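You operate a simulated robot arm through the tools that you are given. There is no shell and no other tool. Be economical: measure what you need, move in short steps, check, and stop when the job is done.

Carry out the task below with a simulated robot arm. There is one attempt and no reset: what you move stays moved.

## Task
Press the white gauge button two times. Then take the salt block from the check bench and put it on top of the tag box. Then put the red bung on the shelf under the yellow-edged bench. Then fetch the blue basket from the top of the teal-edged bench and set it on the check bench. Then put one of the green pads from the white-edged bench on the shelf under the white-edged bench. Keep to this order. Set down upright: red bung, basket.

It is judged by the outcome, as a careful person would: the job done as asked, and still so three seconds after it is handed in. It fails if anything else is knocked over, pushed out of place, dropped, spilled or broken.

## Robot
A 6-joint arm with a fingered hand on a trunk, on a base that drives. Base frame: it is fixed to the floor where the robot stands at the start and does not move with it; the origin is under the middle of the robot, x ahead of it, y to its left, z up; the surface under the hand at the start is at about z = 860. Lengths are in mm, angles in rad, forces in N, time in s.
With the tool pointing down near the work surface it reaches from about 340 to 800 mm from the robot's upright axis, wherever it stands. Its first joint turns from -2.007 to 2.007 rad. Places, roughly: basket [-1750, -1500, 1000]; check bench [600, -300, 900]; green pad (7x10x6 cm) [-8100, 5600, 900]; red bung (4x4x6 cm) [-1400, -1400, 900]; salt block (5x5x4 cm) [700, -500, 900]; shelf under the white-edged bench [-8100, 5800, 300]; shelf under the yellow-edged bench [-2300, 1100, 300]; tag box [750, -1000, 1000]; white gauge button [500, -100, 900]. Payload 4 kg.
The tool frame sits at the grasp point between the pads (the TCP): z along the fingers, y along the line on which they close. The tips reach 26 mm beyond it. The gripper opens to 164 mm. The gripper's body begins 73 mm behind the TCP. The gripper is a hand of 5 fingers: y runs from the thumb to the fingers, the wrist lies at [0, 0, -239] in the tool frame, and closing takes about 1.5 s.
Orientation is told as [roll, pitch, yaw] about the base's x, y, z axes, in that order, counted from this pose: with the fingers straight down and closing along the base's y, the tool's x points along the base's -x, its y along +y and its z along -z.

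## Interface
- The arm moves only by the tool apply_moves. Its argument "rows" is a list of rows, each a list of 7 numbers: the finger opening in mm, from 0 to 164, then the shift along the tool's x, y, z in units of 40 mm (1.0 is 40 mm), then the turn, a rotation vector about the tool's x, y, z in units of 6 degrees (1.0 is 6 degrees). In form: [[gripper, x, y, z, wx, wy, wz], ...]. A call has 1 to 8 rows; each row shifts and turns the commanded pose from where the row before left it, along the tool's axes as they then stand. A call with a number of a shift or a turn outside -1 to 1 is refused whole. Rows are played at 5 a second. More than 50 mm and 0.15 rad between two rows, or a gripper value outside its range, and nothing of the call is played. A pose out of reach is approached as far as the arm can. The call stops where the force on the tool passes 40 N (or 10 N more than at its start, if that is more) or the arm is blocked; 0.2 s more then pass. The fingers move at their own pace (about 45 mm/s each) and stop on an object; they squeeze with about 30 N. The grip force told is the motor's: it shows also when the fingers shut on nothing. Time passes only in rows, and 0.2 s behind the last, so rows that do not move let the fingers close. It gives the time, the measured TCP pose, the force on the tool (base axes), the opening and the grip force at its end, in the units of the frame above (readings bear some noise), with the torque about the TCP (base axes, N m) and any sound that the robot's microphone picked up.
- Cameras (640 x 400 px; columns grow to the right, rows downward): "scene" is now at [9.1, 162.1, 1749.6]; the picture's right is [-0.39, -0.92, 0.00], its down [-0.76, 0.32, -0.57] and it looks along [0.53, -0.22, -0.82] (base axes); focal length 234 px, centre (320, 200). "wrist" rides on the gripper at [51, -70, -93] in the tool frame; the picture's right is [0.81, 0.59, 0.00], its down [-0.43, 0.60, -0.68] and it looks along [-0.40, 0.55, 0.74] (tool axes); focal length 270 px, centre (320, 200). There is no depth. A picture from a camera that has moved, and an enlarged one, comes with that camera's place and axes in the base frame and with its lens. The place of the scene camera against the robot may be out by one fixed shift of up to 12 mm in any direction.
- capture(camera): a new picture of that camera. The clock stands still meanwhile.
- move_column(by): slides the trunk up (or, below 0, down) by that many mm; the arm and the scene camera ride with it, the base frame stays. It gives what a move gives, with no picture.
- roll_base(legs): drives the robot by 1 to 6 legs, each [ahead, left, turn to the left] in mm, mm and rad, along the robot's own axes; the way and the turn of a leg run together, so that a leg with both is an arc; at most 1500 mm and 3.142 rad a leg. The arm and the cameras ride along, it lands a little off, and it stops where it bumps. It gives what a move gives.
- hand_shape(shape): the hand has 5 fingers and takes this shape, open, in about a second: jaw (thumb against the fingers, like two jaws); tri (thumb and two fingers); tip (a fingertip pinch); poke (one finger out to press); point (the index stretched); flat (the hand flat); cup (the hand cupped); fist (a fist). The gripper value then closes the fingers along that shape, each until it touches; the sizes above hold for jaw. It gives what a move gives, with no picture.
- turn_head(pan, tilt): turns the head with the scene camera to pan (to the left, within 2.705 rad either way) and tilt (down, from -0.506 to 1.204), counted from straight ahead of the robot. It gives what a move gives.
- enlarge(camera, box): a new picture of the part [left, top, right, bottom] of that camera's present view, enlarged. The clock stands still meanwhile.
- close_job(): hands the job in; it is judged then, once.

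Work in short steps. Places have to be worked out from the pictures, the camera data and where the tool is seen: move nearer, look again, correct. Check each grasp and each placing, and mend what went wrong. You have 165 turns and 120 pictures in all, those below and enlarged ones among them. Open the gripper and draw the arm clear of the work before you hand the job in, unless the task says otherwise; then end with one line.

The tools are called after ">>>" as a command line: name --pt "numbers of a row" for each row, then --argument value for the rest, lists and objects as JSON in quotes. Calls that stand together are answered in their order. apply_moves: Moves the arm, as the interface text tells. Its arguments: {"type":"object","properties":{"rows":{"type":"array","items":{"type":"array","items":{"type":"number"}}}},"required":["rows"]} The other tools are called the same way: move_column (by) slides the trunk up or down; hand_shape (shape) gives the hand a shape; roll_base (legs) drives the base; turn_head (pan, tilt) turns the head that bears the scene camera; capture (camera) takes a picture; enlarge (camera, box) takes an enlarged picture of a part of a camera's view; close_job () hands the job in.

At the start:

```text
clock: 0.0
tcp_pos: [553.5, -227.4, 1164.0]
ee_rot: [0.001, 0.0, 0.001]
wrist_force: [0.4, 0.6, 0.3]
wrist_torque: [-0.06, 0.02, 0.03]
grip_width: 164.0
gripper_force: 0.1
shape: jaw
trunk travel left (down, up): [-800.0, 190.0]
robot x, y, heading: [3.3, 0.0, -0.001]
head pan, tilt: [-0.398, 0.962]
```

scene: 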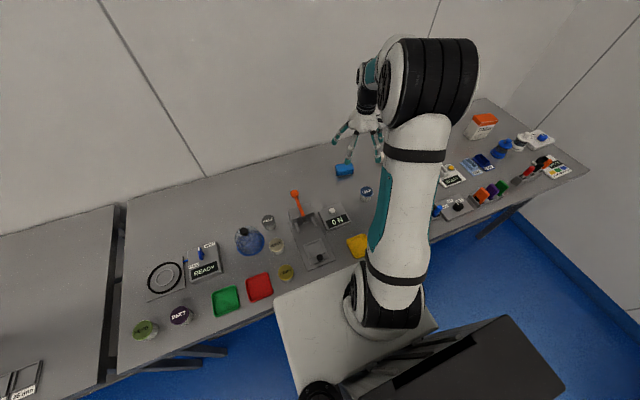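
wrist: 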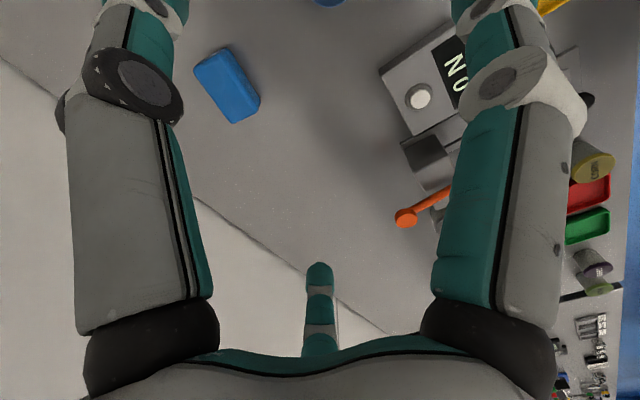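

The white button by the "0 N" display shows up near (333,210) in the scene, which works out to about [499,-103]. I'll enlarge that part and the right-hand end of the bench to see the details.

>>> enlarge --camera "scene" --box '[260, 140, 400, 280]'

>>> enlarge --camera "scene" --box '[420, 90, 600, 230]'

```text
2.86 times, centred on (330, 210) of scene
camera zoom: at [9.1, 162.1, 1749.6], right [-0.39, -0.92, 0.0], down [-0.76, 0.32, -0.57], along [0.53, -0.22, -0.82], focal length 668 px, centre (291, 171)
```

zoom: 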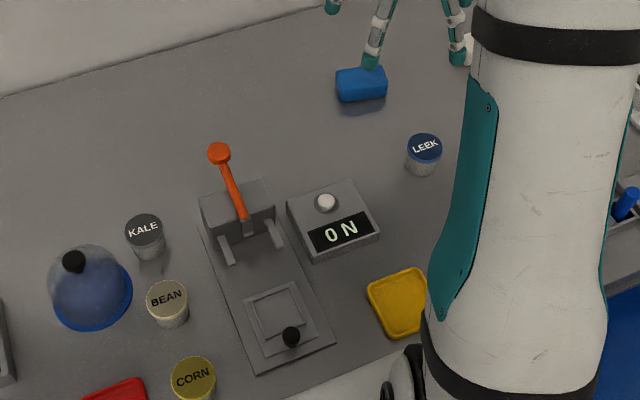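

```text
2.86 times, centred on (510, 160) of scene
camera zoom: at [9.1, 162.1, 1749.6], right [-0.39, -0.92, 0.0], down [-0.76, 0.32, -0.57], along [0.53, -0.22, -0.82], focal length 668 px, centre (-223, 314)
```

zoom: 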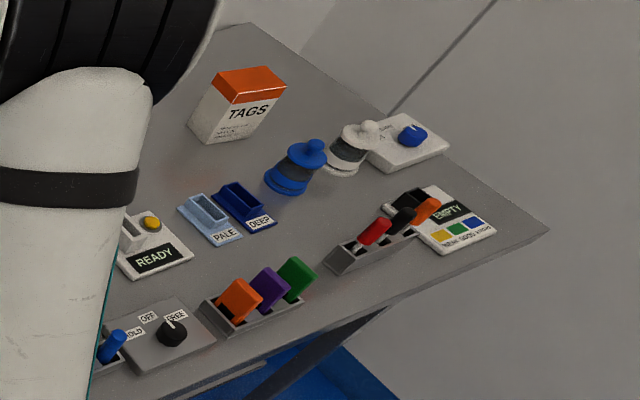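

The gauge button is clear. I'll set the poke shape and see where the finger ends up.

>>> hand_shape --shape "poke"

>>> capture --camera "wrist"

>>> capture --camera "scene"

```text
clock: 0.9
tcp_pos: [552.7, -226.0, 1165.0]
ee_rot: [0.0, 0.001, 0.001]
wrist_force: [-0.7, 0.8, -1.1]
wrist_torque: [-0.02, -0.03, 0.0]
grip_width: 0.0
gripper_force: 0.0
shape: poke
trunk travel left (down, up): [-800.0, 190.0]
robot x, y, heading: [-0.5, 0.1, 0.001]
head pan, tilt: [-0.398, 0.962]
```

```text
115 pictures are left
camera wrist: at [504.4, -297.3, 1257.3], right [-0.81, 0.59, 0.0], down [0.43, 0.6, 0.68], along [0.4, 0.55, -0.74], focal length 270 px, centre (320, 200)
```

wrist: 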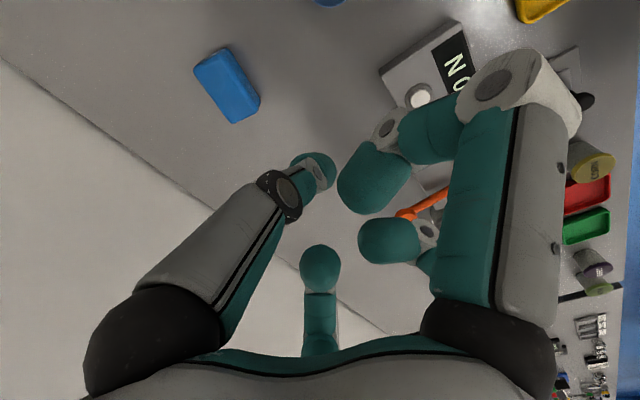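

```text
114 pictures are left
camera scene: at [9.2, 162.1, 1749.6], right [-0.39, -0.92, 0.0], down [-0.76, 0.32, -0.57], along [0.53, -0.22, -0.82], focal length 234 px, centre (320, 200)
```

scene: 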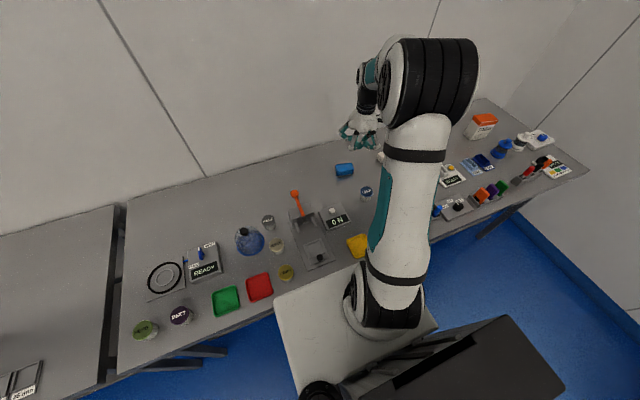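

I can't tell which fingertip sticks out, so I'll zoom in on the hand from both cameras.

>>> enlarge --camera "scene" --box '[320, 80, 400, 180]'

>>> enlarge --camera "wrist" --box '[220, 40, 520, 340]'

```text
4.00 times, centred on (360, 130) of scene
camera zoom: at [9.2, 162.1, 1749.6], right [-0.39, -0.92, 0.0], down [-0.76, 0.32, -0.57], along [0.53, -0.22, -0.82], focal length 936 px, centre (160, 480)
```

zoom: 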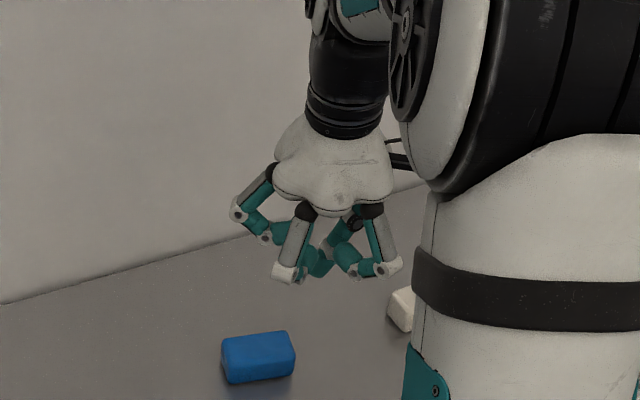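

```text
1.33 times, centred on (370, 190) of wrist
camera zoom: at [504.4, -297.3, 1257.3], right [-0.81, 0.59, 0.0], down [0.43, 0.6, 0.68], along [0.4, 0.55, -0.74], focal length 360 px, centre (253, 213)
```

zoom: 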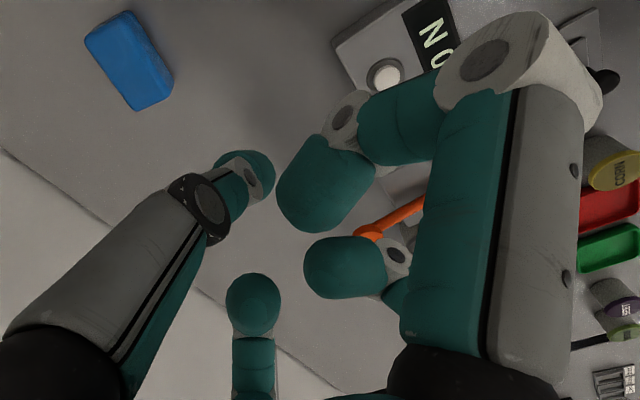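

The fingers look curled, perhaps still moving. I'll shift towards the button, high above it, with opening 164 so the shape can settle.

>>> apply_moves --pt "164 0.3 0.8 0 0 0 0" --pt "164 0.3 0.8 0 0 0 0" --pt "164 0.3 0.8 0 0 0 0" --pt "164 0.3 0.6 0 0 0 0" --pt "164 0 0 0 0 0 0" --pt "164 0 0 0 0 0 0"

>>> capture --camera "wrist"

>>> enlarge --camera "scene" --box '[280, 80, 400, 230]'

```text
clock: 2.3
tcp_pos: [504.0, -107.3, 1164.2]
ee_rot: [0.001, 0.0, 0.001]
wrist_force: [-0.2, 0.5, -0.4]
wrist_torque: [0.04, 0.0, 0.03]
grip_width: 0.0
gripper_force: 0.0
shape: poke
trunk travel left (down, up): [-800.0, 190.0]
robot x, y, heading: [0.0, -0.1, -0.002]
head pan, tilt: [-0.398, 0.962]
```

```text
111 pictures are left
camera wrist: at [455.6, -176.9, 1257.2], right [-0.81, 0.59, 0.0], down [0.43, 0.6, 0.68], along [0.4, 0.55, -0.74], focal length 270 px, centre (320, 200)
```

wrist: 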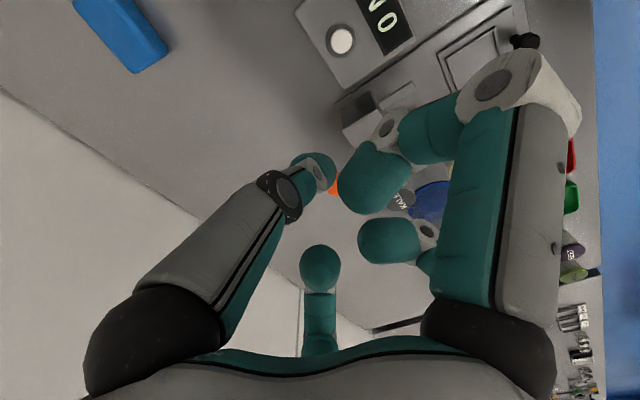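

```text
2.67 times, centred on (340, 155) of scene
camera zoom: at [8.9, 162.3, 1749.6], right [-0.39, -0.92, 0.0], down [-0.76, 0.32, -0.57], along [0.53, -0.22, -0.82], focal length 624 px, centre (267, 320)
```

zoom: 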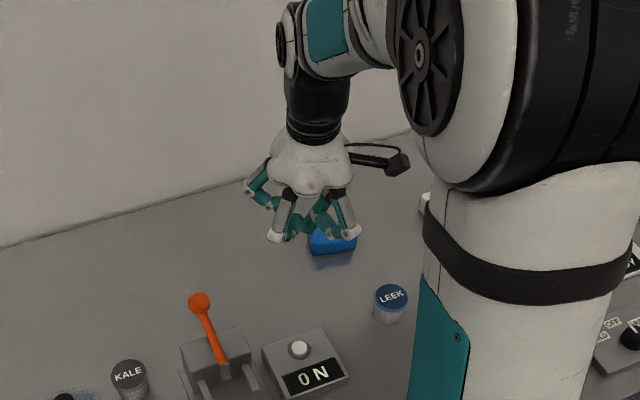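

No finger clearly stands out here. I'll try "point", the stretched index, to compare.

>>> hand_shape --shape "point"

>>> capture --camera "wrist"

>>> enlarge --camera "scene" --box '[310, 110, 390, 210]'

```text
clock: 3.2
tcp_pos: [504.4, -106.5, 1164.5]
ee_rot: [0.0, -0.001, 0.002]
wrist_force: [-0.2, -0.5, 0.0]
wrist_torque: [-0.02, 0.01, 0.02]
grip_width: 158.1
gripper_force: 0.1
shape: point
trunk travel left (down, up): [-800.0, 190.0]
robot x, y, heading: [-2.0, 0.3, 0.003]
head pan, tilt: [-0.398, 0.962]
```

```text
109 pictures are left
camera wrist: at [455.8, -177.2, 1257.1], right [-0.81, 0.59, 0.0], down [0.43, 0.6, 0.68], along [0.4, 0.55, -0.74], focal length 270 px, centre (320, 200)
```

wrist: 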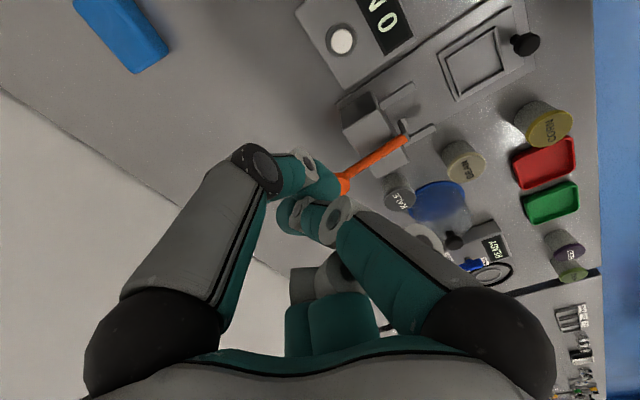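

```text
4.00 times, centred on (350, 160) of scene
camera zoom: at [9.1, 162.1, 1749.6], right [-0.39, -0.92, 0.0], down [-0.76, 0.32, -0.57], along [0.53, -0.22, -0.82], focal length 936 px, centre (200, 360)
```

zoom: 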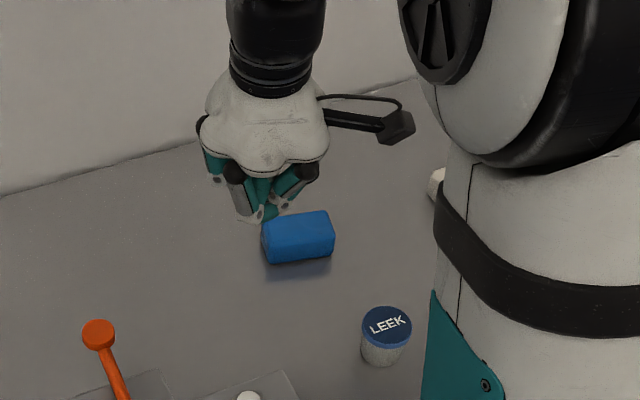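

"Point" isn't any clearer. In poke, one tip lay on the tool axis about 26 mm past the TCP, so I'll use that. Both cameras together put the button at about [483,-100,~900]. I'll go back to poke and come down to a safe height above it.

>>> hand_shape --shape "poke"

>>> apply_moves --pt "0 0.53 0.18 0.5 0 0 0" --pt "0 0 0 1 0 0 0" --pt "0 0 0 1 0 0 0" --pt "0 0 0 1 0 0 0" --pt "0 0 0 1 0 0 0" --pt "0 0 0 0 0 0 0"

>>> capture --camera "wrist"

>>> enlarge --camera "scene" --box '[290, 130, 390, 255]'

```text
clock: 4.1
tcp_pos: [505.6, -106.6, 1163.5]
ee_rot: [-0.001, -0.001, 0.0]
wrist_force: [-0.2, -0.5, 0.1]
wrist_torque: [-0.01, 0.01, -0.01]
grip_width: 0.2
gripper_force: 0.0
shape: poke
trunk travel left (down, up): [-800.0, 190.0]
robot x, y, heading: [3.9, -1.5, 0.002]
head pan, tilt: [-0.398, 0.962]
```

```text
clock: 5.5
tcp_pos: [484.6, -99.3, 985.3]
ee_rot: [0.0, -0.001, 0.001]
wrist_force: [-0.5, 0.3, -0.5]
wrist_torque: [0.0, 0.0, 0.01]
grip_width: 0.0
gripper_force: 28.9
shape: jaw
trunk travel left (down, up): [-800.0, 190.0]
robot x, y, heading: [0.9, 0.9, -0.002]
head pan, tilt: [-0.398, 0.962]
```

```text
107 pictures are left
camera wrist: at [434.5, -169.1, 1077.8], right [-0.81, 0.59, 0.0], down [0.43, 0.6, 0.68], along [0.4, 0.55, -0.74], focal length 270 px, centre (320, 200)
```

wrist: 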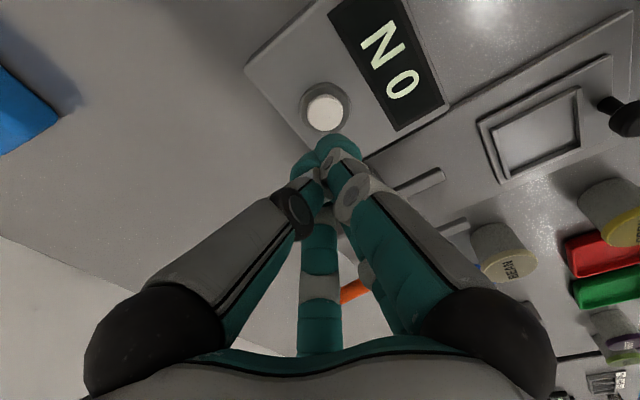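

```text
3.20 times, centred on (340, 192) of scene
camera zoom: at [8.6, 162.3, 1749.6], right [-0.39, -0.92, 0.0], down [-0.76, 0.32, -0.57], along [0.53, -0.22, -0.82], focal length 749 px, centre (256, 224)
```

zoom: 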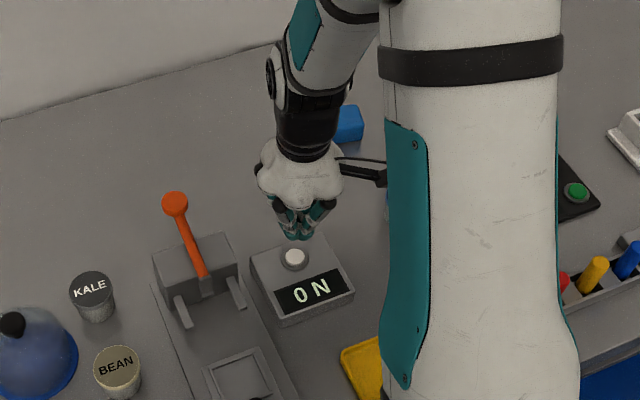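

The hand has closed into a compact tip cluster on the axis, which is fine for pressing. The wrist view puts the button at about [480,-100,~898]. I'll go down in small steps and watch the force.

>>> apply_moves --pt "0 0.1 0 0.4 0 0 0" --pt "0 0 0 0.4 0 0 0" --pt "0 0 0 0.3 0 0 0" --pt "0 0 0 0 0 0 0"

>>> capture --camera "wrist"

```text
clock: 6.5
tcp_pos: [477.9, -97.6, 940.5]
ee_rot: [0.0, -0.001, -0.001]
wrist_force: [0.4, 0.4, 0.2]
wrist_torque: [0.02, 0.0, 0.0]
grip_width: 0.0
gripper_force: 29.9
shape: jaw
trunk travel left (down, up): [-800.0, 190.0]
robot x, y, heading: [1.7, -1.9, 0.001]
head pan, tilt: [-0.398, 0.962]
```

```text
105 pictures are left
camera wrist: at [431.1, -169.2, 1033.1], right [-0.81, 0.59, 0.0], down [0.43, 0.6, 0.68], along [0.4, 0.55, -0.74], focal length 270 px, centre (320, 200)
```

wrist: 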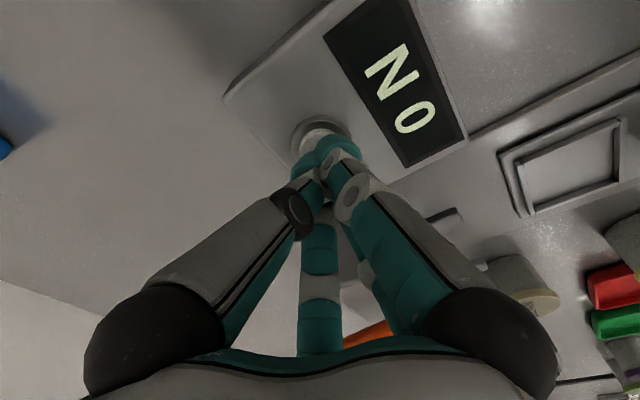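

It's lined up over the button. I'll press down in 4 mm steps.

>>> apply_moves --pt "0 0 -0.08 0.1 0 0 0" --pt "0 0 0 0.1 0 0 0" --pt "0 0 0 0.1 0 0 0" --pt "0 0 0 0.05 0 0 0"

>>> capture --camera "wrist"

```text
clock: 7.5
tcp_pos: [479.9, -101.9, 926.7]
ee_rot: [0.001, 0.0, 0.0]
wrist_force: [-0.6, 1.9, 3.5]
wrist_torque: [0.07, 0.03, -0.02]
grip_width: 0.0
gripper_force: 30.3
shape: jaw
trunk travel left (down, up): [-800.0, 190.0]
robot x, y, heading: [0.1, 1.2, -0.001]
head pan, tilt: [-0.398, 0.962]
```

```text
104 pictures are left
camera wrist: at [430.9, -172.9, 1019.9], right [-0.81, 0.59, 0.0], down [0.43, 0.6, 0.68], along [0.4, 0.55, -0.74], focal length 270 px, centre (320, 200)
```

wrist: 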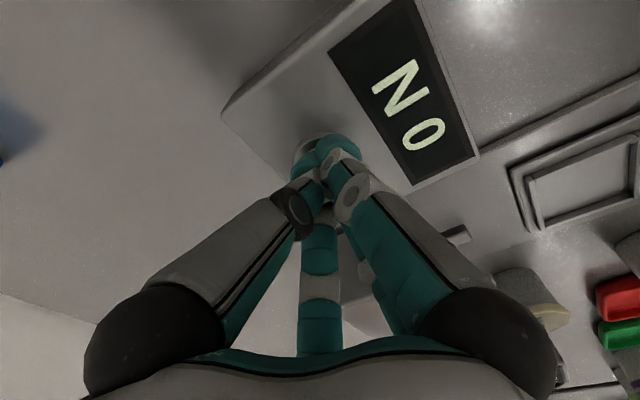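

The tip has just touched, at 3.5 N. I'll press on in small steps and listen for a click.

>>> apply_moves --pt "0 0 0 0.04 0 0 0" --pt "0 0 0 0.03 0 0 0" --pt "0 0 0 0 0 0 0"

```text
clock: 8.3
tcp_pos: [481.3, -102.9, 925.2]
ee_rot: [0.001, -0.002, 0.001]
wrist_force: [0.4, 1.6, 9.3]
wrist_torque: [0.18, 0.02, 0.01]
grip_width: 0.0
gripper_force: 29.6
shape: jaw
trunk travel left (down, up): [-800.0, 190.0]
robot x, y, heading: [3.7, 3.2, -0.002]
head pan, tilt: [-0.398, 0.962]
heard: click
```

I heard a click, so that's press one. I'll lift off fully and check the display.

>>> apply_moves --pt "0 0 0 -0.3 0 0 0" --pt "0 0 0 -0.3 0 0 0" --pt "0 0 0 0 0 0 0"

>>> capture --camera "wrist"

```text
clock: 9.1
tcp_pos: [479.9, -102.8, 948.5]
ee_rot: [0.0, 0.0, 0.002]
wrist_force: [0.0, 0.4, 0.0]
wrist_torque: [-0.01, 0.0, -0.01]
grip_width: 0.0
gripper_force: 29.6
shape: jaw
trunk travel left (down, up): [-800.0, 190.0]
robot x, y, heading: [1.0, 0.7, -0.001]
head pan, tilt: [-0.398, 0.962]
```

```text
103 pictures are left
camera wrist: at [430.9, -173.8, 1040.4], right [-0.81, 0.59, 0.0], down [0.43, 0.6, 0.68], along [0.4, 0.55, -0.74], focal length 270 px, centre (320, 200)
```

wrist: 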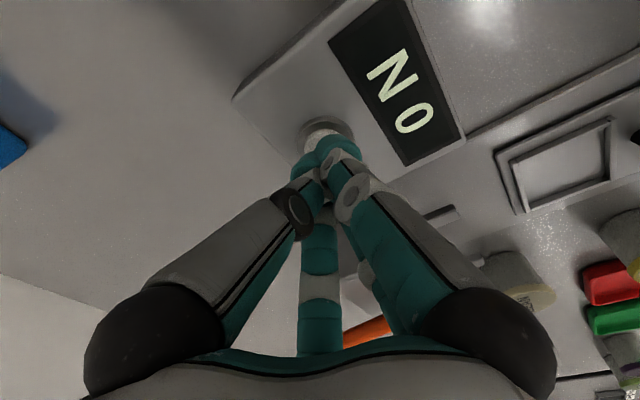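

The finger is clear of the button. Now the second press, to the same depth.

>>> apply_moves --pt "0 0 0 0.3 0 0 0" --pt "0 0 0 0.2 0 0 0" --pt "0 0 0 0.06 0 0 0" --pt "0 0 0 0.04 0 0 0" --pt "0 0 0 0 0 0 0"

```text
clock: 10.3
tcp_pos: [479.3, -104.3, 924.7]
ee_rot: [0.0, -0.002, -0.001]
wrist_force: [0.8, 1.1, 11.9]
wrist_torque: [0.15, -0.03, 0.02]
grip_width: 0.1
gripper_force: 30.2
shape: jaw
trunk travel left (down, up): [-800.0, 190.0]
robot x, y, heading: [4.7, 3.7, 0.002]
head pan, tilt: [-0.398, 0.962]
heard: click
```

That's the second click. I'll rise straight up, then look for the salt block with the head panned right.

>>> apply_moves --pt "0 0 0 -0.5 0 0 0" --pt "0 0 0 -1 0 0 0" --pt "0 0 0 -1 0 0 0" --pt "0 0 0 -1 0 0 0" --pt "0 0 0 -1 0 0 0" --pt "0 0 0 -1 0 0 0" --pt "0 0 0 0 0 0 0"

>>> turn_head --pan -0.8 --tilt 0.75

>>> capture --camera "scene"

>>> capture --camera "wrist"

```text
clock: 11.9
tcp_pos: [481.6, -102.3, 1142.9]
ee_rot: [0.0, 0.001, 0.001]
wrist_force: [0.2, -0.5, 0.2]
wrist_torque: [0.01, 0.04, -0.01]
grip_width: 0.0
gripper_force: 30.2
shape: jaw
trunk travel left (down, up): [-800.0, 190.0]
robot x, y, heading: [4.7, 0.5, -0.004]
head pan, tilt: [-0.398, 0.962]
```

```text
clock: 12.8
tcp_pos: [481.4, -102.9, 1143.8]
ee_rot: [-0.002, 0.0, 0.0]
wrist_force: [0.4, 0.1, 0.2]
wrist_torque: [0.03, -0.01, 0.0]
grip_width: 0.1
gripper_force: 29.7
shape: jaw
trunk travel left (down, up): [-800.0, 190.0]
robot x, y, heading: [0.7, -3.0, 0.001]
head pan, tilt: [-0.799, 0.75]
```

```text
102 pictures are left
camera scene: at [0.5, 130.7, 1765.9], right [-0.72, -0.7, 0.0], down [-0.48, 0.49, -0.73], along [0.51, -0.52, -0.68], focal length 234 px, centre (320, 200)
```

scene: 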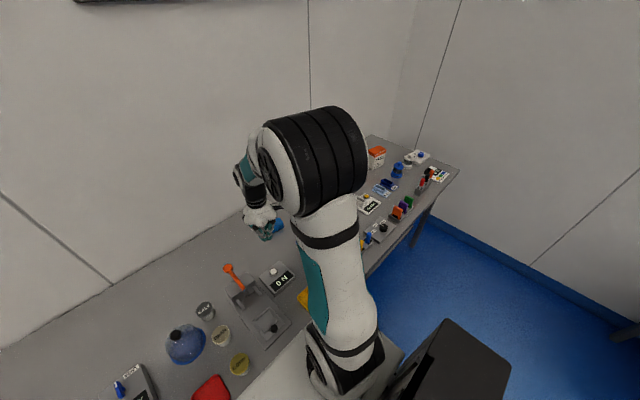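

```text
101 pictures are left
camera wrist: at [432.0, -173.5, 1235.9], right [-0.81, 0.59, 0.0], down [0.43, 0.6, 0.68], along [0.4, 0.55, -0.74], focal length 270 px, centre (320, 200)
```

wrist: 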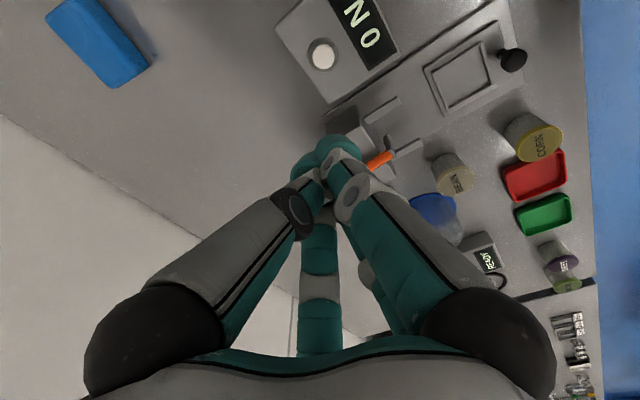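

The salt block looks to be the white thing behind the arm, near (702,-470), with the tag box around (650–750,-1000). I'll drive right along the bench by 650 so both are in reach, with the hand open and high.

>>> roll_base --legs '[[0, -650, 0]]'

>>> turn_head --pan 0.3 --tilt 0.9

>>> capture --camera "scene"

>>> capture --camera "wrist"

```text
clock: 16.4
tcp_pos: [480.3, -746.9, 1143.1]
ee_rot: [0.0, 0.0, 0.001]
wrist_force: [-0.4, 0.4, 0.3]
wrist_torque: [0.02, -0.02, -0.02]
grip_width: 0.0
gripper_force: 29.4
shape: jaw
trunk travel left (down, up): [-800.0, 190.0]
robot x, y, heading: [3.1, -647.4, 0.0]
head pan, tilt: [-0.799, 0.75]
```

```text
clock: 17.7
tcp_pos: [481.2, -746.7, 1142.7]
ee_rot: [0.0, -0.001, -0.001]
wrist_force: [0.0, 0.6, -0.4]
wrist_torque: [0.02, 0.01, -0.03]
grip_width: 0.2
gripper_force: 29.9
shape: jaw
trunk travel left (down, up): [-800.0, 190.0]
robot x, y, heading: [2.5, -642.9, -0.002]
head pan, tilt: [0.3, 0.901]
```

```text
100 pictures are left
camera scene: at [14.9, -431.5, 1754.1], right [0.29, -0.96, 0.0], down [-0.75, -0.23, -0.62], along [0.59, 0.18, -0.78], focal length 234 px, centre (320, 200)
```

scene: 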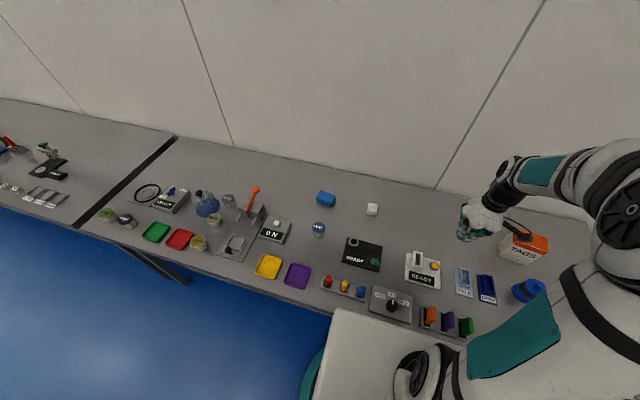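

```text
99 pictures are left
camera wrist: at [432.0, -817.3, 1235.9], right [-0.81, 0.59, 0.0], down [0.43, 0.6, 0.68], along [0.4, 0.55, -0.74], focal length 270 px, centre (320, 200)
```

wrist: 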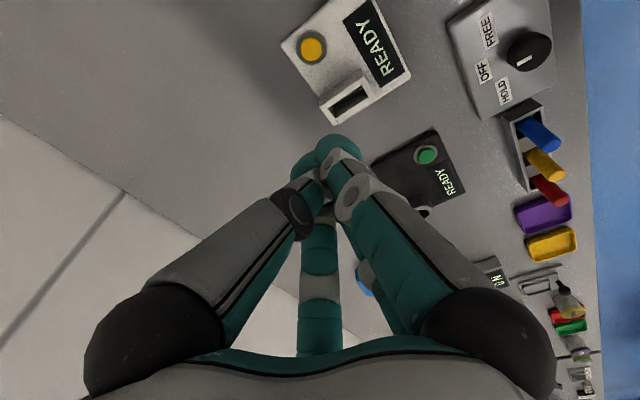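

The salt block is the white cube at about [687,-477]. I'll move the open hand over it, staying high.

>>> apply_moves --pt "110 -0.65 0.84 0 0 0 0" --pt "110 -0.65 0.84 0 0 0 0" --pt "110 -0.65 0.84 0 0 0 0" --pt "110 -0.65 0.84 0 0 0 0" --pt "110 -0.65 0.84 0 0 0 0" --pt "110 -0.65 0.84 0 0 0 0" --pt "110 -0.65 0.84 0 0 0 0" --pt "110 -0.65 0.84 0 0 0 0"

>>> capture --camera "wrist"

>>> capture --camera "scene"

```text
clock: 19.5
tcp_pos: [689.8, -477.9, 1140.5]
ee_rot: [0.001, 0.0, -0.001]
wrist_force: [0.0, -1.5, -0.4]
wrist_torque: [0.0, 0.01, -0.01]
grip_width: 106.1
gripper_force: 0.0
shape: jaw
trunk travel left (down, up): [-800.0, 190.0]
robot x, y, heading: [-3.5, -639.5, 0.0]
head pan, tilt: [0.3, 0.901]
```

```text
98 pictures are left
camera wrist: at [640.9, -547.8, 1234.1], right [-0.81, 0.59, 0.0], down [0.43, 0.6, 0.68], along [0.4, 0.55, -0.74], focal length 270 px, centre (320, 200)
```

wrist: 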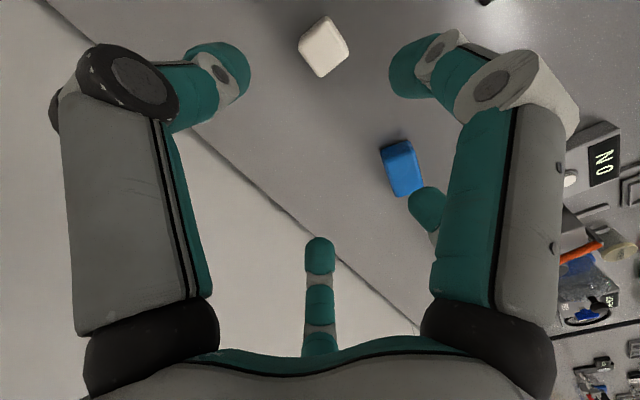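

```text
97 pictures are left
camera scene: at [16.3, -430.1, 1753.9], right [0.3, -0.96, 0.0], down [-0.75, -0.23, -0.62], along [0.59, 0.18, -0.78], focal length 234 px, centre (320, 200)
```

scene: 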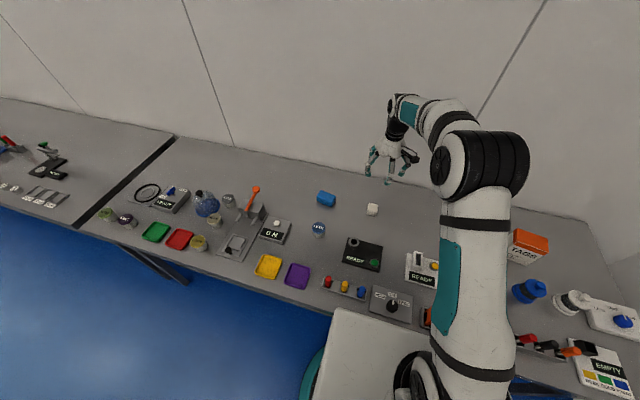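

I'll enlarge the salt block to read its yaw.

>>> enlarge --camera "wrist" --box '[260, 0, 390, 90]'

>>> enlarge --camera "scene" --box '[470, 200, 590, 310]'

```text
4.44 times, centred on (325, 45) of wrist
camera zoom: at [640.9, -547.8, 1234.1], right [-0.81, 0.59, 0.0], down [0.43, 0.6, 0.68], along [0.4, 0.55, -0.74], focal length 1201 px, centre (298, 889)
```

zoom: 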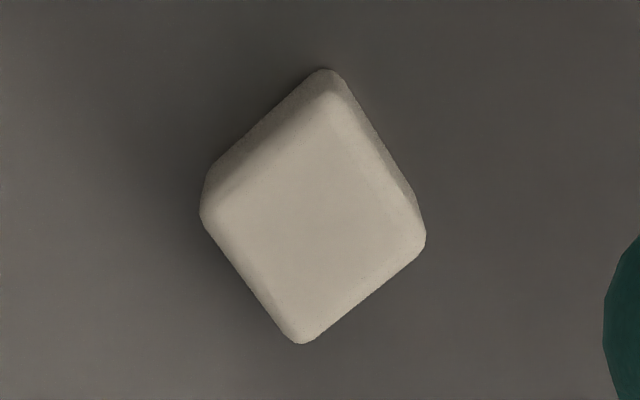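

```text
3.64 times, centred on (530, 255) of scene
camera zoom: at [16.3, -430.1, 1753.9], right [0.3, -0.96, 0.0], down [-0.75, -0.23, -0.62], along [0.59, 0.18, -0.78], focal length 851 px, centre (-444, 0)
```

zoom: 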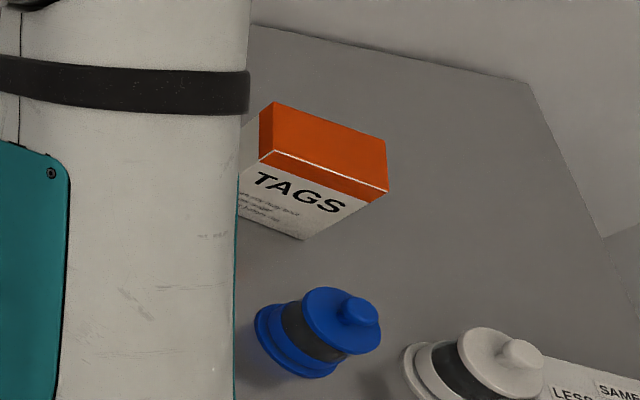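

The block is about square to the base axes, centred at [686,-480], top near z 900. I'll come down, with the last bit done after a check.

>>> apply_moves --pt "110 0.1 -0.06 0.9 0 0 0" --pt "110 0 0 1 0 0 0" --pt "110 0 0 1 0 0 0" --pt "110 0 0 1 0 0 0" --pt "110 0 0 0.9 0 0 0" --pt "110 0 0 0 0 0 0"

>>> capture --camera "wrist"

```text
clock: 20.9
tcp_pos: [685.7, -479.8, 951.3]
ee_rot: [0.001, 0.0, -0.001]
wrist_force: [-0.4, -0.4, -0.5]
wrist_torque: [-0.01, -0.02, -0.03]
grip_width: 106.2
gripper_force: 0.1
shape: jaw
trunk travel left (down, up): [-800.0, 190.0]
robot x, y, heading: [-0.7, -645.8, 0.002]
head pan, tilt: [0.3, 0.901]
```

```text
94 pictures are left
camera wrist: at [635.7, -550.5, 1043.0], right [-0.81, 0.59, 0.0], down [0.43, 0.6, 0.68], along [0.4, 0.55, -0.74], focal length 270 px, centre (320, 200)
```

wrist: 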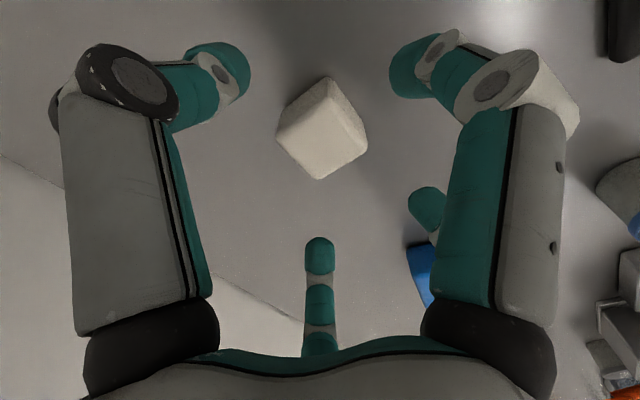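

Still well centred, maybe 4 mm off in y. I'll go down the last 58 mm and close.

>>> apply_moves --pt "110 0 -0.08 0.7 0 0 0" --pt "110 0 0 0.5 0 0 0" --pt "110 0 0 0.26 0 0 0"

>>> apply_moves --pt "20 0 0 0 0 0 0" --pt "20 0 0 0 0 0 0" --pt "20 0 0 0 0 0 0" --pt "20 0 0 0 0 0 0" --pt "20 0 0 0 0 0 0" --pt "20 0 0 0 0 0 0" --pt "20 0 0 0 0 0 0" --pt "20 0 0 0 0 0 0"

>>> capture --camera "wrist"

```text
clock: 21.7
tcp_pos: [685.9, -483.5, 891.2]
ee_rot: [0.0, 0.001, 0.0]
wrist_force: [-0.6, -0.3, -0.2]
wrist_torque: [0.01, -0.01, -0.01]
grip_width: 106.2
gripper_force: 0.0
shape: jaw
trunk travel left (down, up): [-800.0, 190.0]
robot x, y, heading: [-1.0, -646.1, 0.001]
head pan, tilt: [0.3, 0.901]
```

```text
clock: 23.5
tcp_pos: [685.4, -483.8, 892.6]
ee_rot: [-0.002, 0.001, 0.0]
wrist_force: [0.1, -0.1, -0.6]
wrist_torque: [0.02, 0.0, 0.01]
grip_width: 34.1
gripper_force: 29.3
shape: tri
trunk travel left (down, up): [-800.0, 190.0]
robot x, y, heading: [-3.4, -641.8, 0.001]
head pan, tilt: [0.3, 0.901]
```

```text
93 pictures are left
camera wrist: at [636.5, -554.1, 985.1], right [-0.81, 0.59, 0.0], down [0.43, 0.6, 0.68], along [0.4, 0.55, -0.74], focal length 270 px, centre (320, 200)
```

wrist: 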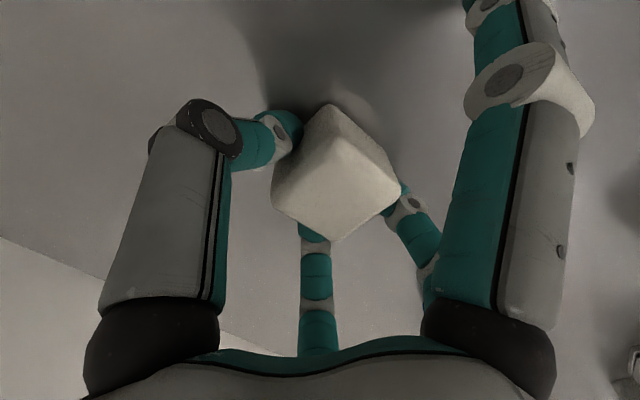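

Three fingers hold the block with 29 N. I'll lift it and check.

>>> apply_moves --pt "20 0 0 -0.5 0 0 0" --pt "20 0 0 -1 0 0 0" --pt "20 0 0 -1 0 0 0" --pt "20 0 0 -1 0 0 0" --pt "20 0 0 -1 0 0 0" --pt "20 0 0 -1 0 0 0" --pt "20 0 0 -1 0 0 0"

>>> capture --camera "wrist"

```text
clock: 25.1
tcp_pos: [684.8, -481.9, 1151.7]
ee_rot: [-0.001, 0.001, 0.0]
wrist_force: [0.2, -0.1, -1.2]
wrist_torque: [0.0, -0.04, 0.02]
grip_width: 34.2
gripper_force: 30.5
shape: tri
trunk travel left (down, up): [-800.0, 190.0]
robot x, y, heading: [1.3, -642.2, 0.003]
head pan, tilt: [0.3, 0.901]
```

```text
92 pictures are left
camera wrist: at [636.4, -553.0, 1245.7], right [-0.81, 0.59, 0.0], down [0.43, 0.6, 0.68], along [0.4, 0.55, -0.74], focal length 270 px, centre (320, 200)
```

wrist: 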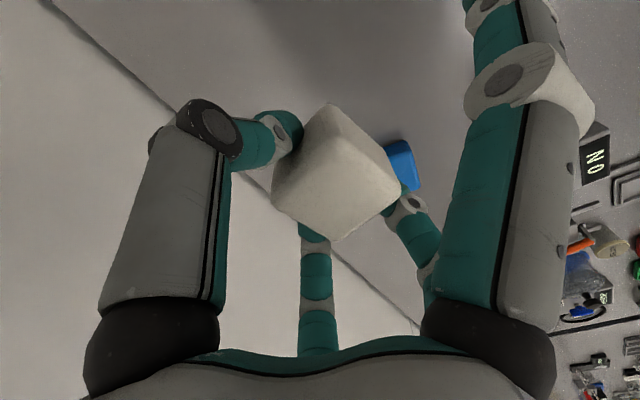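

The block is held firmly. The tag box looks to be centred near [670,-1075] with its top at z≈970, so I'll drive 280 further right to bring it well within reach.

>>> roll_base --legs '[[0, -280, 0]]'

>>> turn_head --pan -0.5 --tilt 0.9

>>> capture --camera "scene"

```text
clock: 27.1
tcp_pos: [686.3, -763.8, 1152.3]
ee_rot: [0.001, 0.002, 0.0]
wrist_force: [-0.3, -0.3, -0.9]
wrist_torque: [0.03, -0.01, -0.01]
grip_width: 34.2
gripper_force: 30.4
shape: tri
trunk travel left (down, up): [-800.0, 190.0]
robot x, y, heading: [-2.9, -922.3, 0.003]
head pan, tilt: [0.3, 0.901]
```

```text
clock: 28.2
tcp_pos: [686.5, -764.0, 1152.0]
ee_rot: [0.002, 0.0, 0.0]
wrist_force: [0.1, -0.3, -1.1]
wrist_torque: [0.01, 0.02, -0.01]
grip_width: 34.2
gripper_force: 30.3
shape: tri
trunk travel left (down, up): [-800.0, 190.0]
robot x, y, heading: [0.5, -922.8, -0.001]
head pan, tilt: [-0.499, 0.901]
```

```text
91 pictures are left
camera scene: at [9.3, -771.0, 1754.0], right [-0.48, -0.88, 0.0], down [-0.69, 0.37, -0.62], along [0.55, -0.3, -0.78], focal length 234 px, centre (320, 200)
```

scene: 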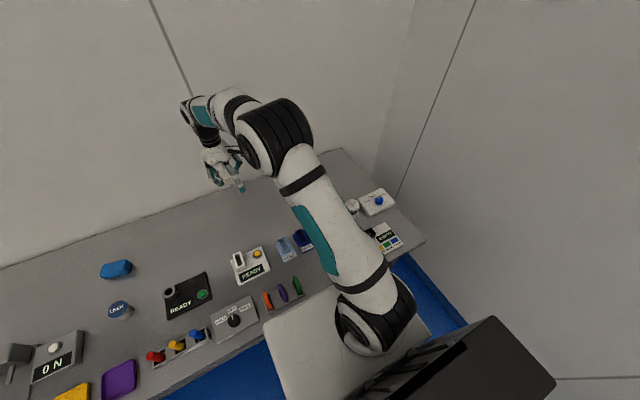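

The arm hides the box. I'll move the hand towards it at this height (block bottom ≈1120, clear of the box top) and use the wrist camera.

>>> apply_moves --pt "20 0 -0.93 0 0 0 0" --pt "20 0 -0.93 0 0 0 0" --pt "20 0 -0.93 0 0 0 0" --pt "20 0 -0.93 0 0 0 0" --pt "20 0 -0.93 0 0 0 0" --pt "20 0 -0.93 0 0 0 0" --pt "20 0 -0.93 0 0 0 0" --pt "20 0 -0.93 0 0 0 0"

>>> capture --camera "wrist"

>>> capture --camera "scene"

```text
clock: 30.0
tcp_pos: [687.1, -1063.5, 1152.8]
ee_rot: [-0.001, 0.0, 0.002]
wrist_force: [0.6, -0.5, -0.3]
wrist_torque: [0.02, 0.02, 0.02]
grip_width: 34.2
gripper_force: 29.6
shape: tri
trunk travel left (down, up): [-800.0, 190.0]
robot x, y, heading: [-0.4, -925.7, -0.0]
head pan, tilt: [-0.499, 0.901]
```

```text
90 pictures are left
camera wrist: at [637.3, -1134.4, 1244.8], right [-0.81, 0.59, 0.0], down [0.43, 0.59, 0.68], along [0.4, 0.55, -0.74], focal length 270 px, centre (320, 200)
```

wrist: 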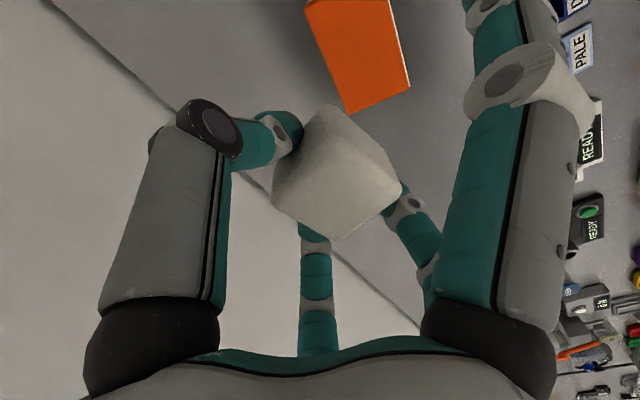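

```text
89 pictures are left
camera scene: at [9.4, -772.5, 1754.2], right [-0.48, -0.88, 0.0], down [-0.69, 0.38, -0.62], along [0.55, -0.3, -0.78], focal length 234 px, centre (320, 200)
```

scene: 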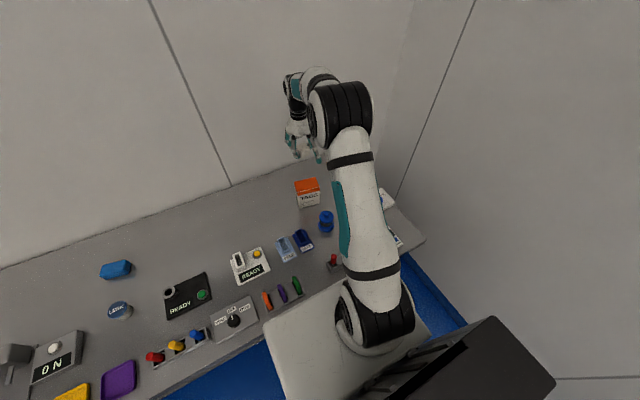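

Combining both cameras puts the box top centre at about [646,-1062], z≈990–1000, with a yaw near −11°. I'll move above it, turn to match, drop part way and look again.

>>> apply_moves --pt "20 0.5 0.02 0 0 0 0" --pt "20 0.5 0.02 0 0 0 0" --pt "20 0 0 0.7 0 0 0.9" --pt "20 0 0 0.7 0 0 0.9" --pt "20 0 0 0.5 0 0 0" --pt "20 0 0 0 0 0 0"

>>> capture --camera "wrist"

>>> enlarge --camera "scene" --box '[260, 110, 360, 240]'

```text
clock: 31.4
tcp_pos: [645.5, -1060.1, 1076.5]
ee_rot: [0.001, -0.002, -0.187]
wrist_force: [0.3, -0.5, -0.8]
wrist_torque: [0.0, -0.01, -0.01]
grip_width: 34.5
gripper_force: 29.9
shape: tri
trunk travel left (down, up): [-800.0, 190.0]
robot x, y, heading: [0.7, -927.7, -0.0]
head pan, tilt: [-0.499, 0.901]
```

```text
88 pictures are left
camera wrist: at [584.3, -1119.3, 1169.5], right [-0.68, 0.73, 0.0], down [0.54, 0.5, 0.68], along [0.49, 0.46, -0.74], focal length 270 px, centre (320, 200)
```

wrist: 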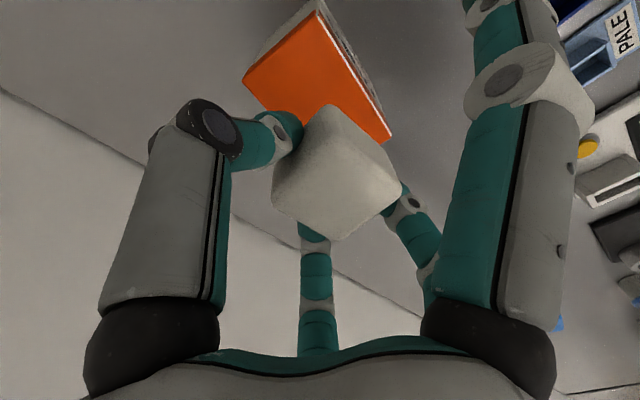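

```text
3.08 times, centred on (310, 175) of scene
camera zoom: at [8.8, -771.2, 1754.1], right [-0.48, -0.88, 0.0], down [-0.69, 0.38, -0.62], along [0.55, -0.3, -0.78], focal length 720 px, centre (351, 277)
```

zoom: 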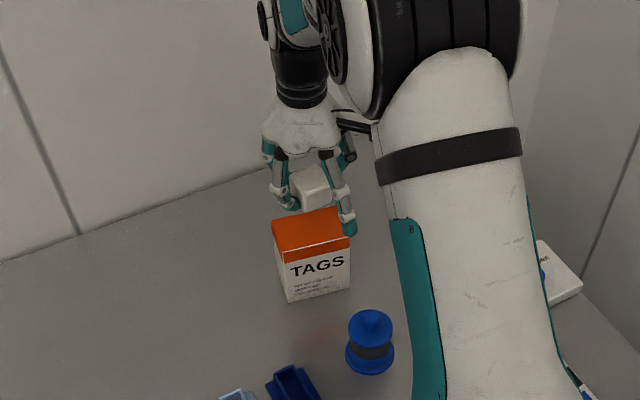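

The hand is over the box, with the centre estimated at [645,-1059] and the top between 965 and 985. I'll lower gently until there is contact.

>>> apply_moves --pt "20 0 0 0.6 0 0 0" --pt "20 0 0 0.4 0 0 0" --pt "20 0 0 0.2 0 0 0" --pt "20 0 0 0 0 0 0"

>>> enlarge --camera "scene" --box '[270, 130, 340, 220]'

>>> capture --camera "wrist"

```text
clock: 32.4
tcp_pos: [645.3, -1059.9, 1028.5]
ee_rot: [0.001, -0.002, -0.19]
wrist_force: [0.2, -0.2, -1.0]
wrist_torque: [0.0, 0.0, 0.0]
grip_width: 34.2
gripper_force: 29.8
shape: tri
trunk travel left (down, up): [-800.0, 190.0]
robot x, y, heading: [-0.8, -925.5, 0.0]
head pan, tilt: [-0.499, 0.901]
```

```text
4.44 times, centred on (305, 175) of scene
camera zoom: at [9.0, -771.2, 1754.1], right [-0.48, -0.88, 0.0], down [-0.69, 0.38, -0.62], along [0.55, -0.3, -0.78], focal length 1040 px, centre (387, 311)
```

zoom: 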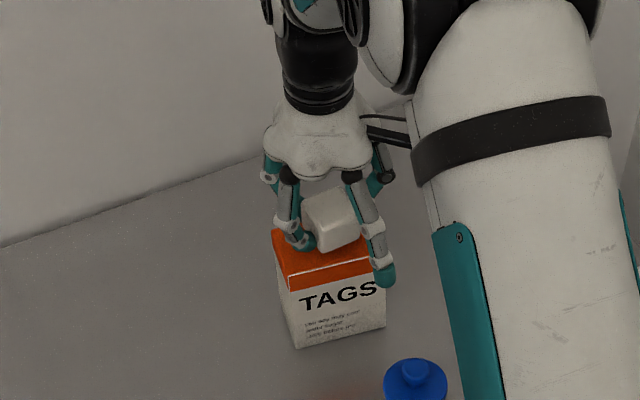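

```text
85 pictures are left
camera wrist: at [584.3, -1119.0, 1120.9], right [-0.68, 0.73, 0.0], down [0.54, 0.5, 0.68], along [0.49, 0.46, -0.74], focal length 270 px, centre (320, 200)
```

wrist: 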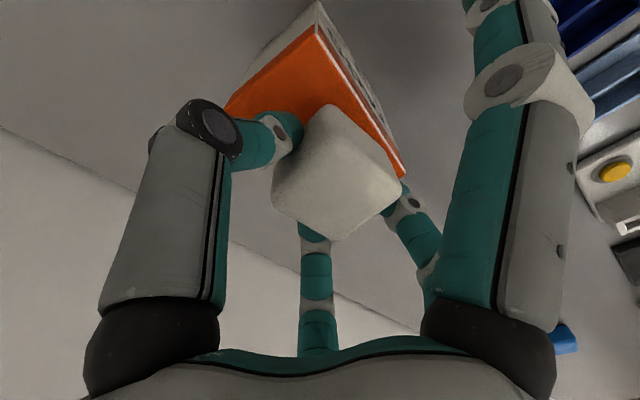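

The corners agree on a box top at z≈975 and a centre at [646,-1058]. The unused finger hangs about 20 mm in front of the box's front face, so it's clear. I'll lower in small steps.

>>> apply_moves --pt "20 0 0.03 0.2 0 0 0" --pt "20 0 0 0.1 0 0 0" --pt "20 0 0 0.05 0 0 0" --pt "20 0 0 0.05 0 0 0" --pt "20 0 0 0 0 0 0"

>>> enlarge --camera "scene" --box '[280, 145, 340, 220]'

```text
clock: 33.6
tcp_pos: [645.2, -1057.1, 1012.0]
ee_rot: [0.0, 0.001, -0.188]
wrist_force: [1.0, 0.1, 0.7]
wrist_torque: [0.06, 0.03, 0.0]
grip_width: 34.3
gripper_force: 29.9
shape: tri
trunk travel left (down, up): [-800.0, 190.0]
robot x, y, heading: [3.0, -925.7, -0.002]
head pan, tilt: [-0.499, 0.901]
```

```text
5.33 times, centred on (310, 182) of scene
camera zoom: at [9.1, -771.3, 1754.1], right [-0.48, -0.88, 0.0], down [-0.69, 0.38, -0.62], along [0.55, -0.3, -0.78], focal length 1248 px, centre (373, 293)
```

zoom: 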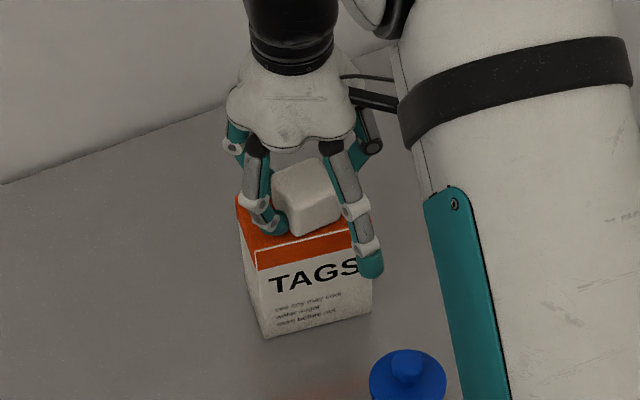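

The force has moved up by about 1.7 N, so contact is just starting. I'll go one more millimetre, then see.

>>> apply_moves --pt "20 0 0 0.03 0 0 0" --pt "20 0 0 0.02 0 0 0" --pt "20 0 0 0 0 0 0"

```text
clock: 34.4
tcp_pos: [645.8, -1059.2, 1010.6]
ee_rot: [0.0, 0.001, -0.187]
wrist_force: [0.6, 1.2, 5.4]
wrist_torque: [0.1, 0.17, 0.0]
grip_width: 34.5
gripper_force: 30.2
shape: tri
trunk travel left (down, up): [-800.0, 190.0]
robot x, y, heading: [0.4, -928.2, 0.001]
head pan, tilt: [-0.499, 0.901]
```

The block is seated, at 5.4 N. I'll open modestly and look before lifting away.

>>> apply_moves --pt "50 0 0 0 0 0 0" --pt "65 0 0 0 0 0 0" --pt "80 0 0 0 0 0 0" --pt "80 0 0 0 0 0 0" --pt "80 0 0 0 0 0 0"

>>> capture --camera "wrist"

>>> enlarge --camera "scene" --box '[280, 145, 340, 220]'

```text
clock: 35.6
tcp_pos: [646.4, -1057.7, 1010.1]
ee_rot: [0.0, 0.001, -0.189]
wrist_force: [0.2, 0.7, 0.0]
wrist_torque: [-0.02, 0.03, 0.01]
grip_width: 76.8
gripper_force: 0.0
shape: jaw
trunk travel left (down, up): [-800.0, 190.0]
robot x, y, heading: [0.6, -926.0, -0.002]
head pan, tilt: [-0.499, 0.901]
```

```text
83 pictures are left
camera wrist: at [584.7, -1118.9, 1102.7], right [-0.68, 0.73, 0.0], down [0.54, 0.5, 0.68], along [0.49, 0.46, -0.74], focal length 270 px, centre (320, 200)
```

wrist: 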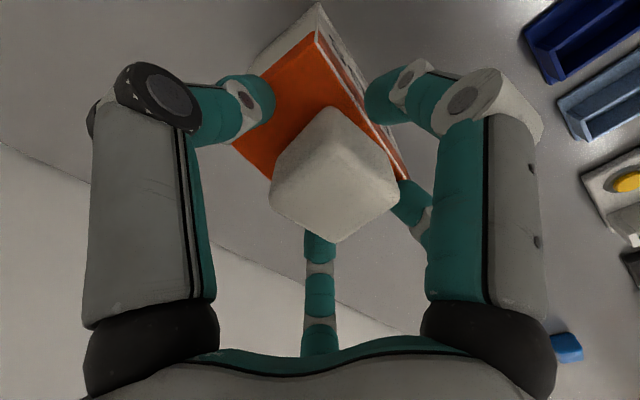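

```text
5.33 times, centred on (310, 182) of scene
camera zoom: at [9.1, -771.3, 1754.1], right [-0.48, -0.88, 0.0], down [-0.69, 0.38, -0.62], along [0.55, -0.3, -0.78], focal length 1248 px, centre (373, 293)
```

zoom: 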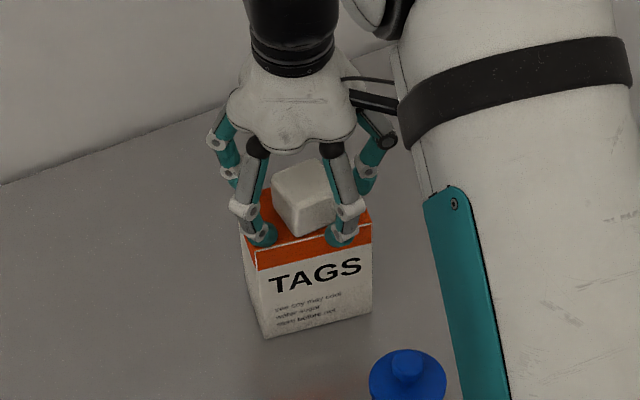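

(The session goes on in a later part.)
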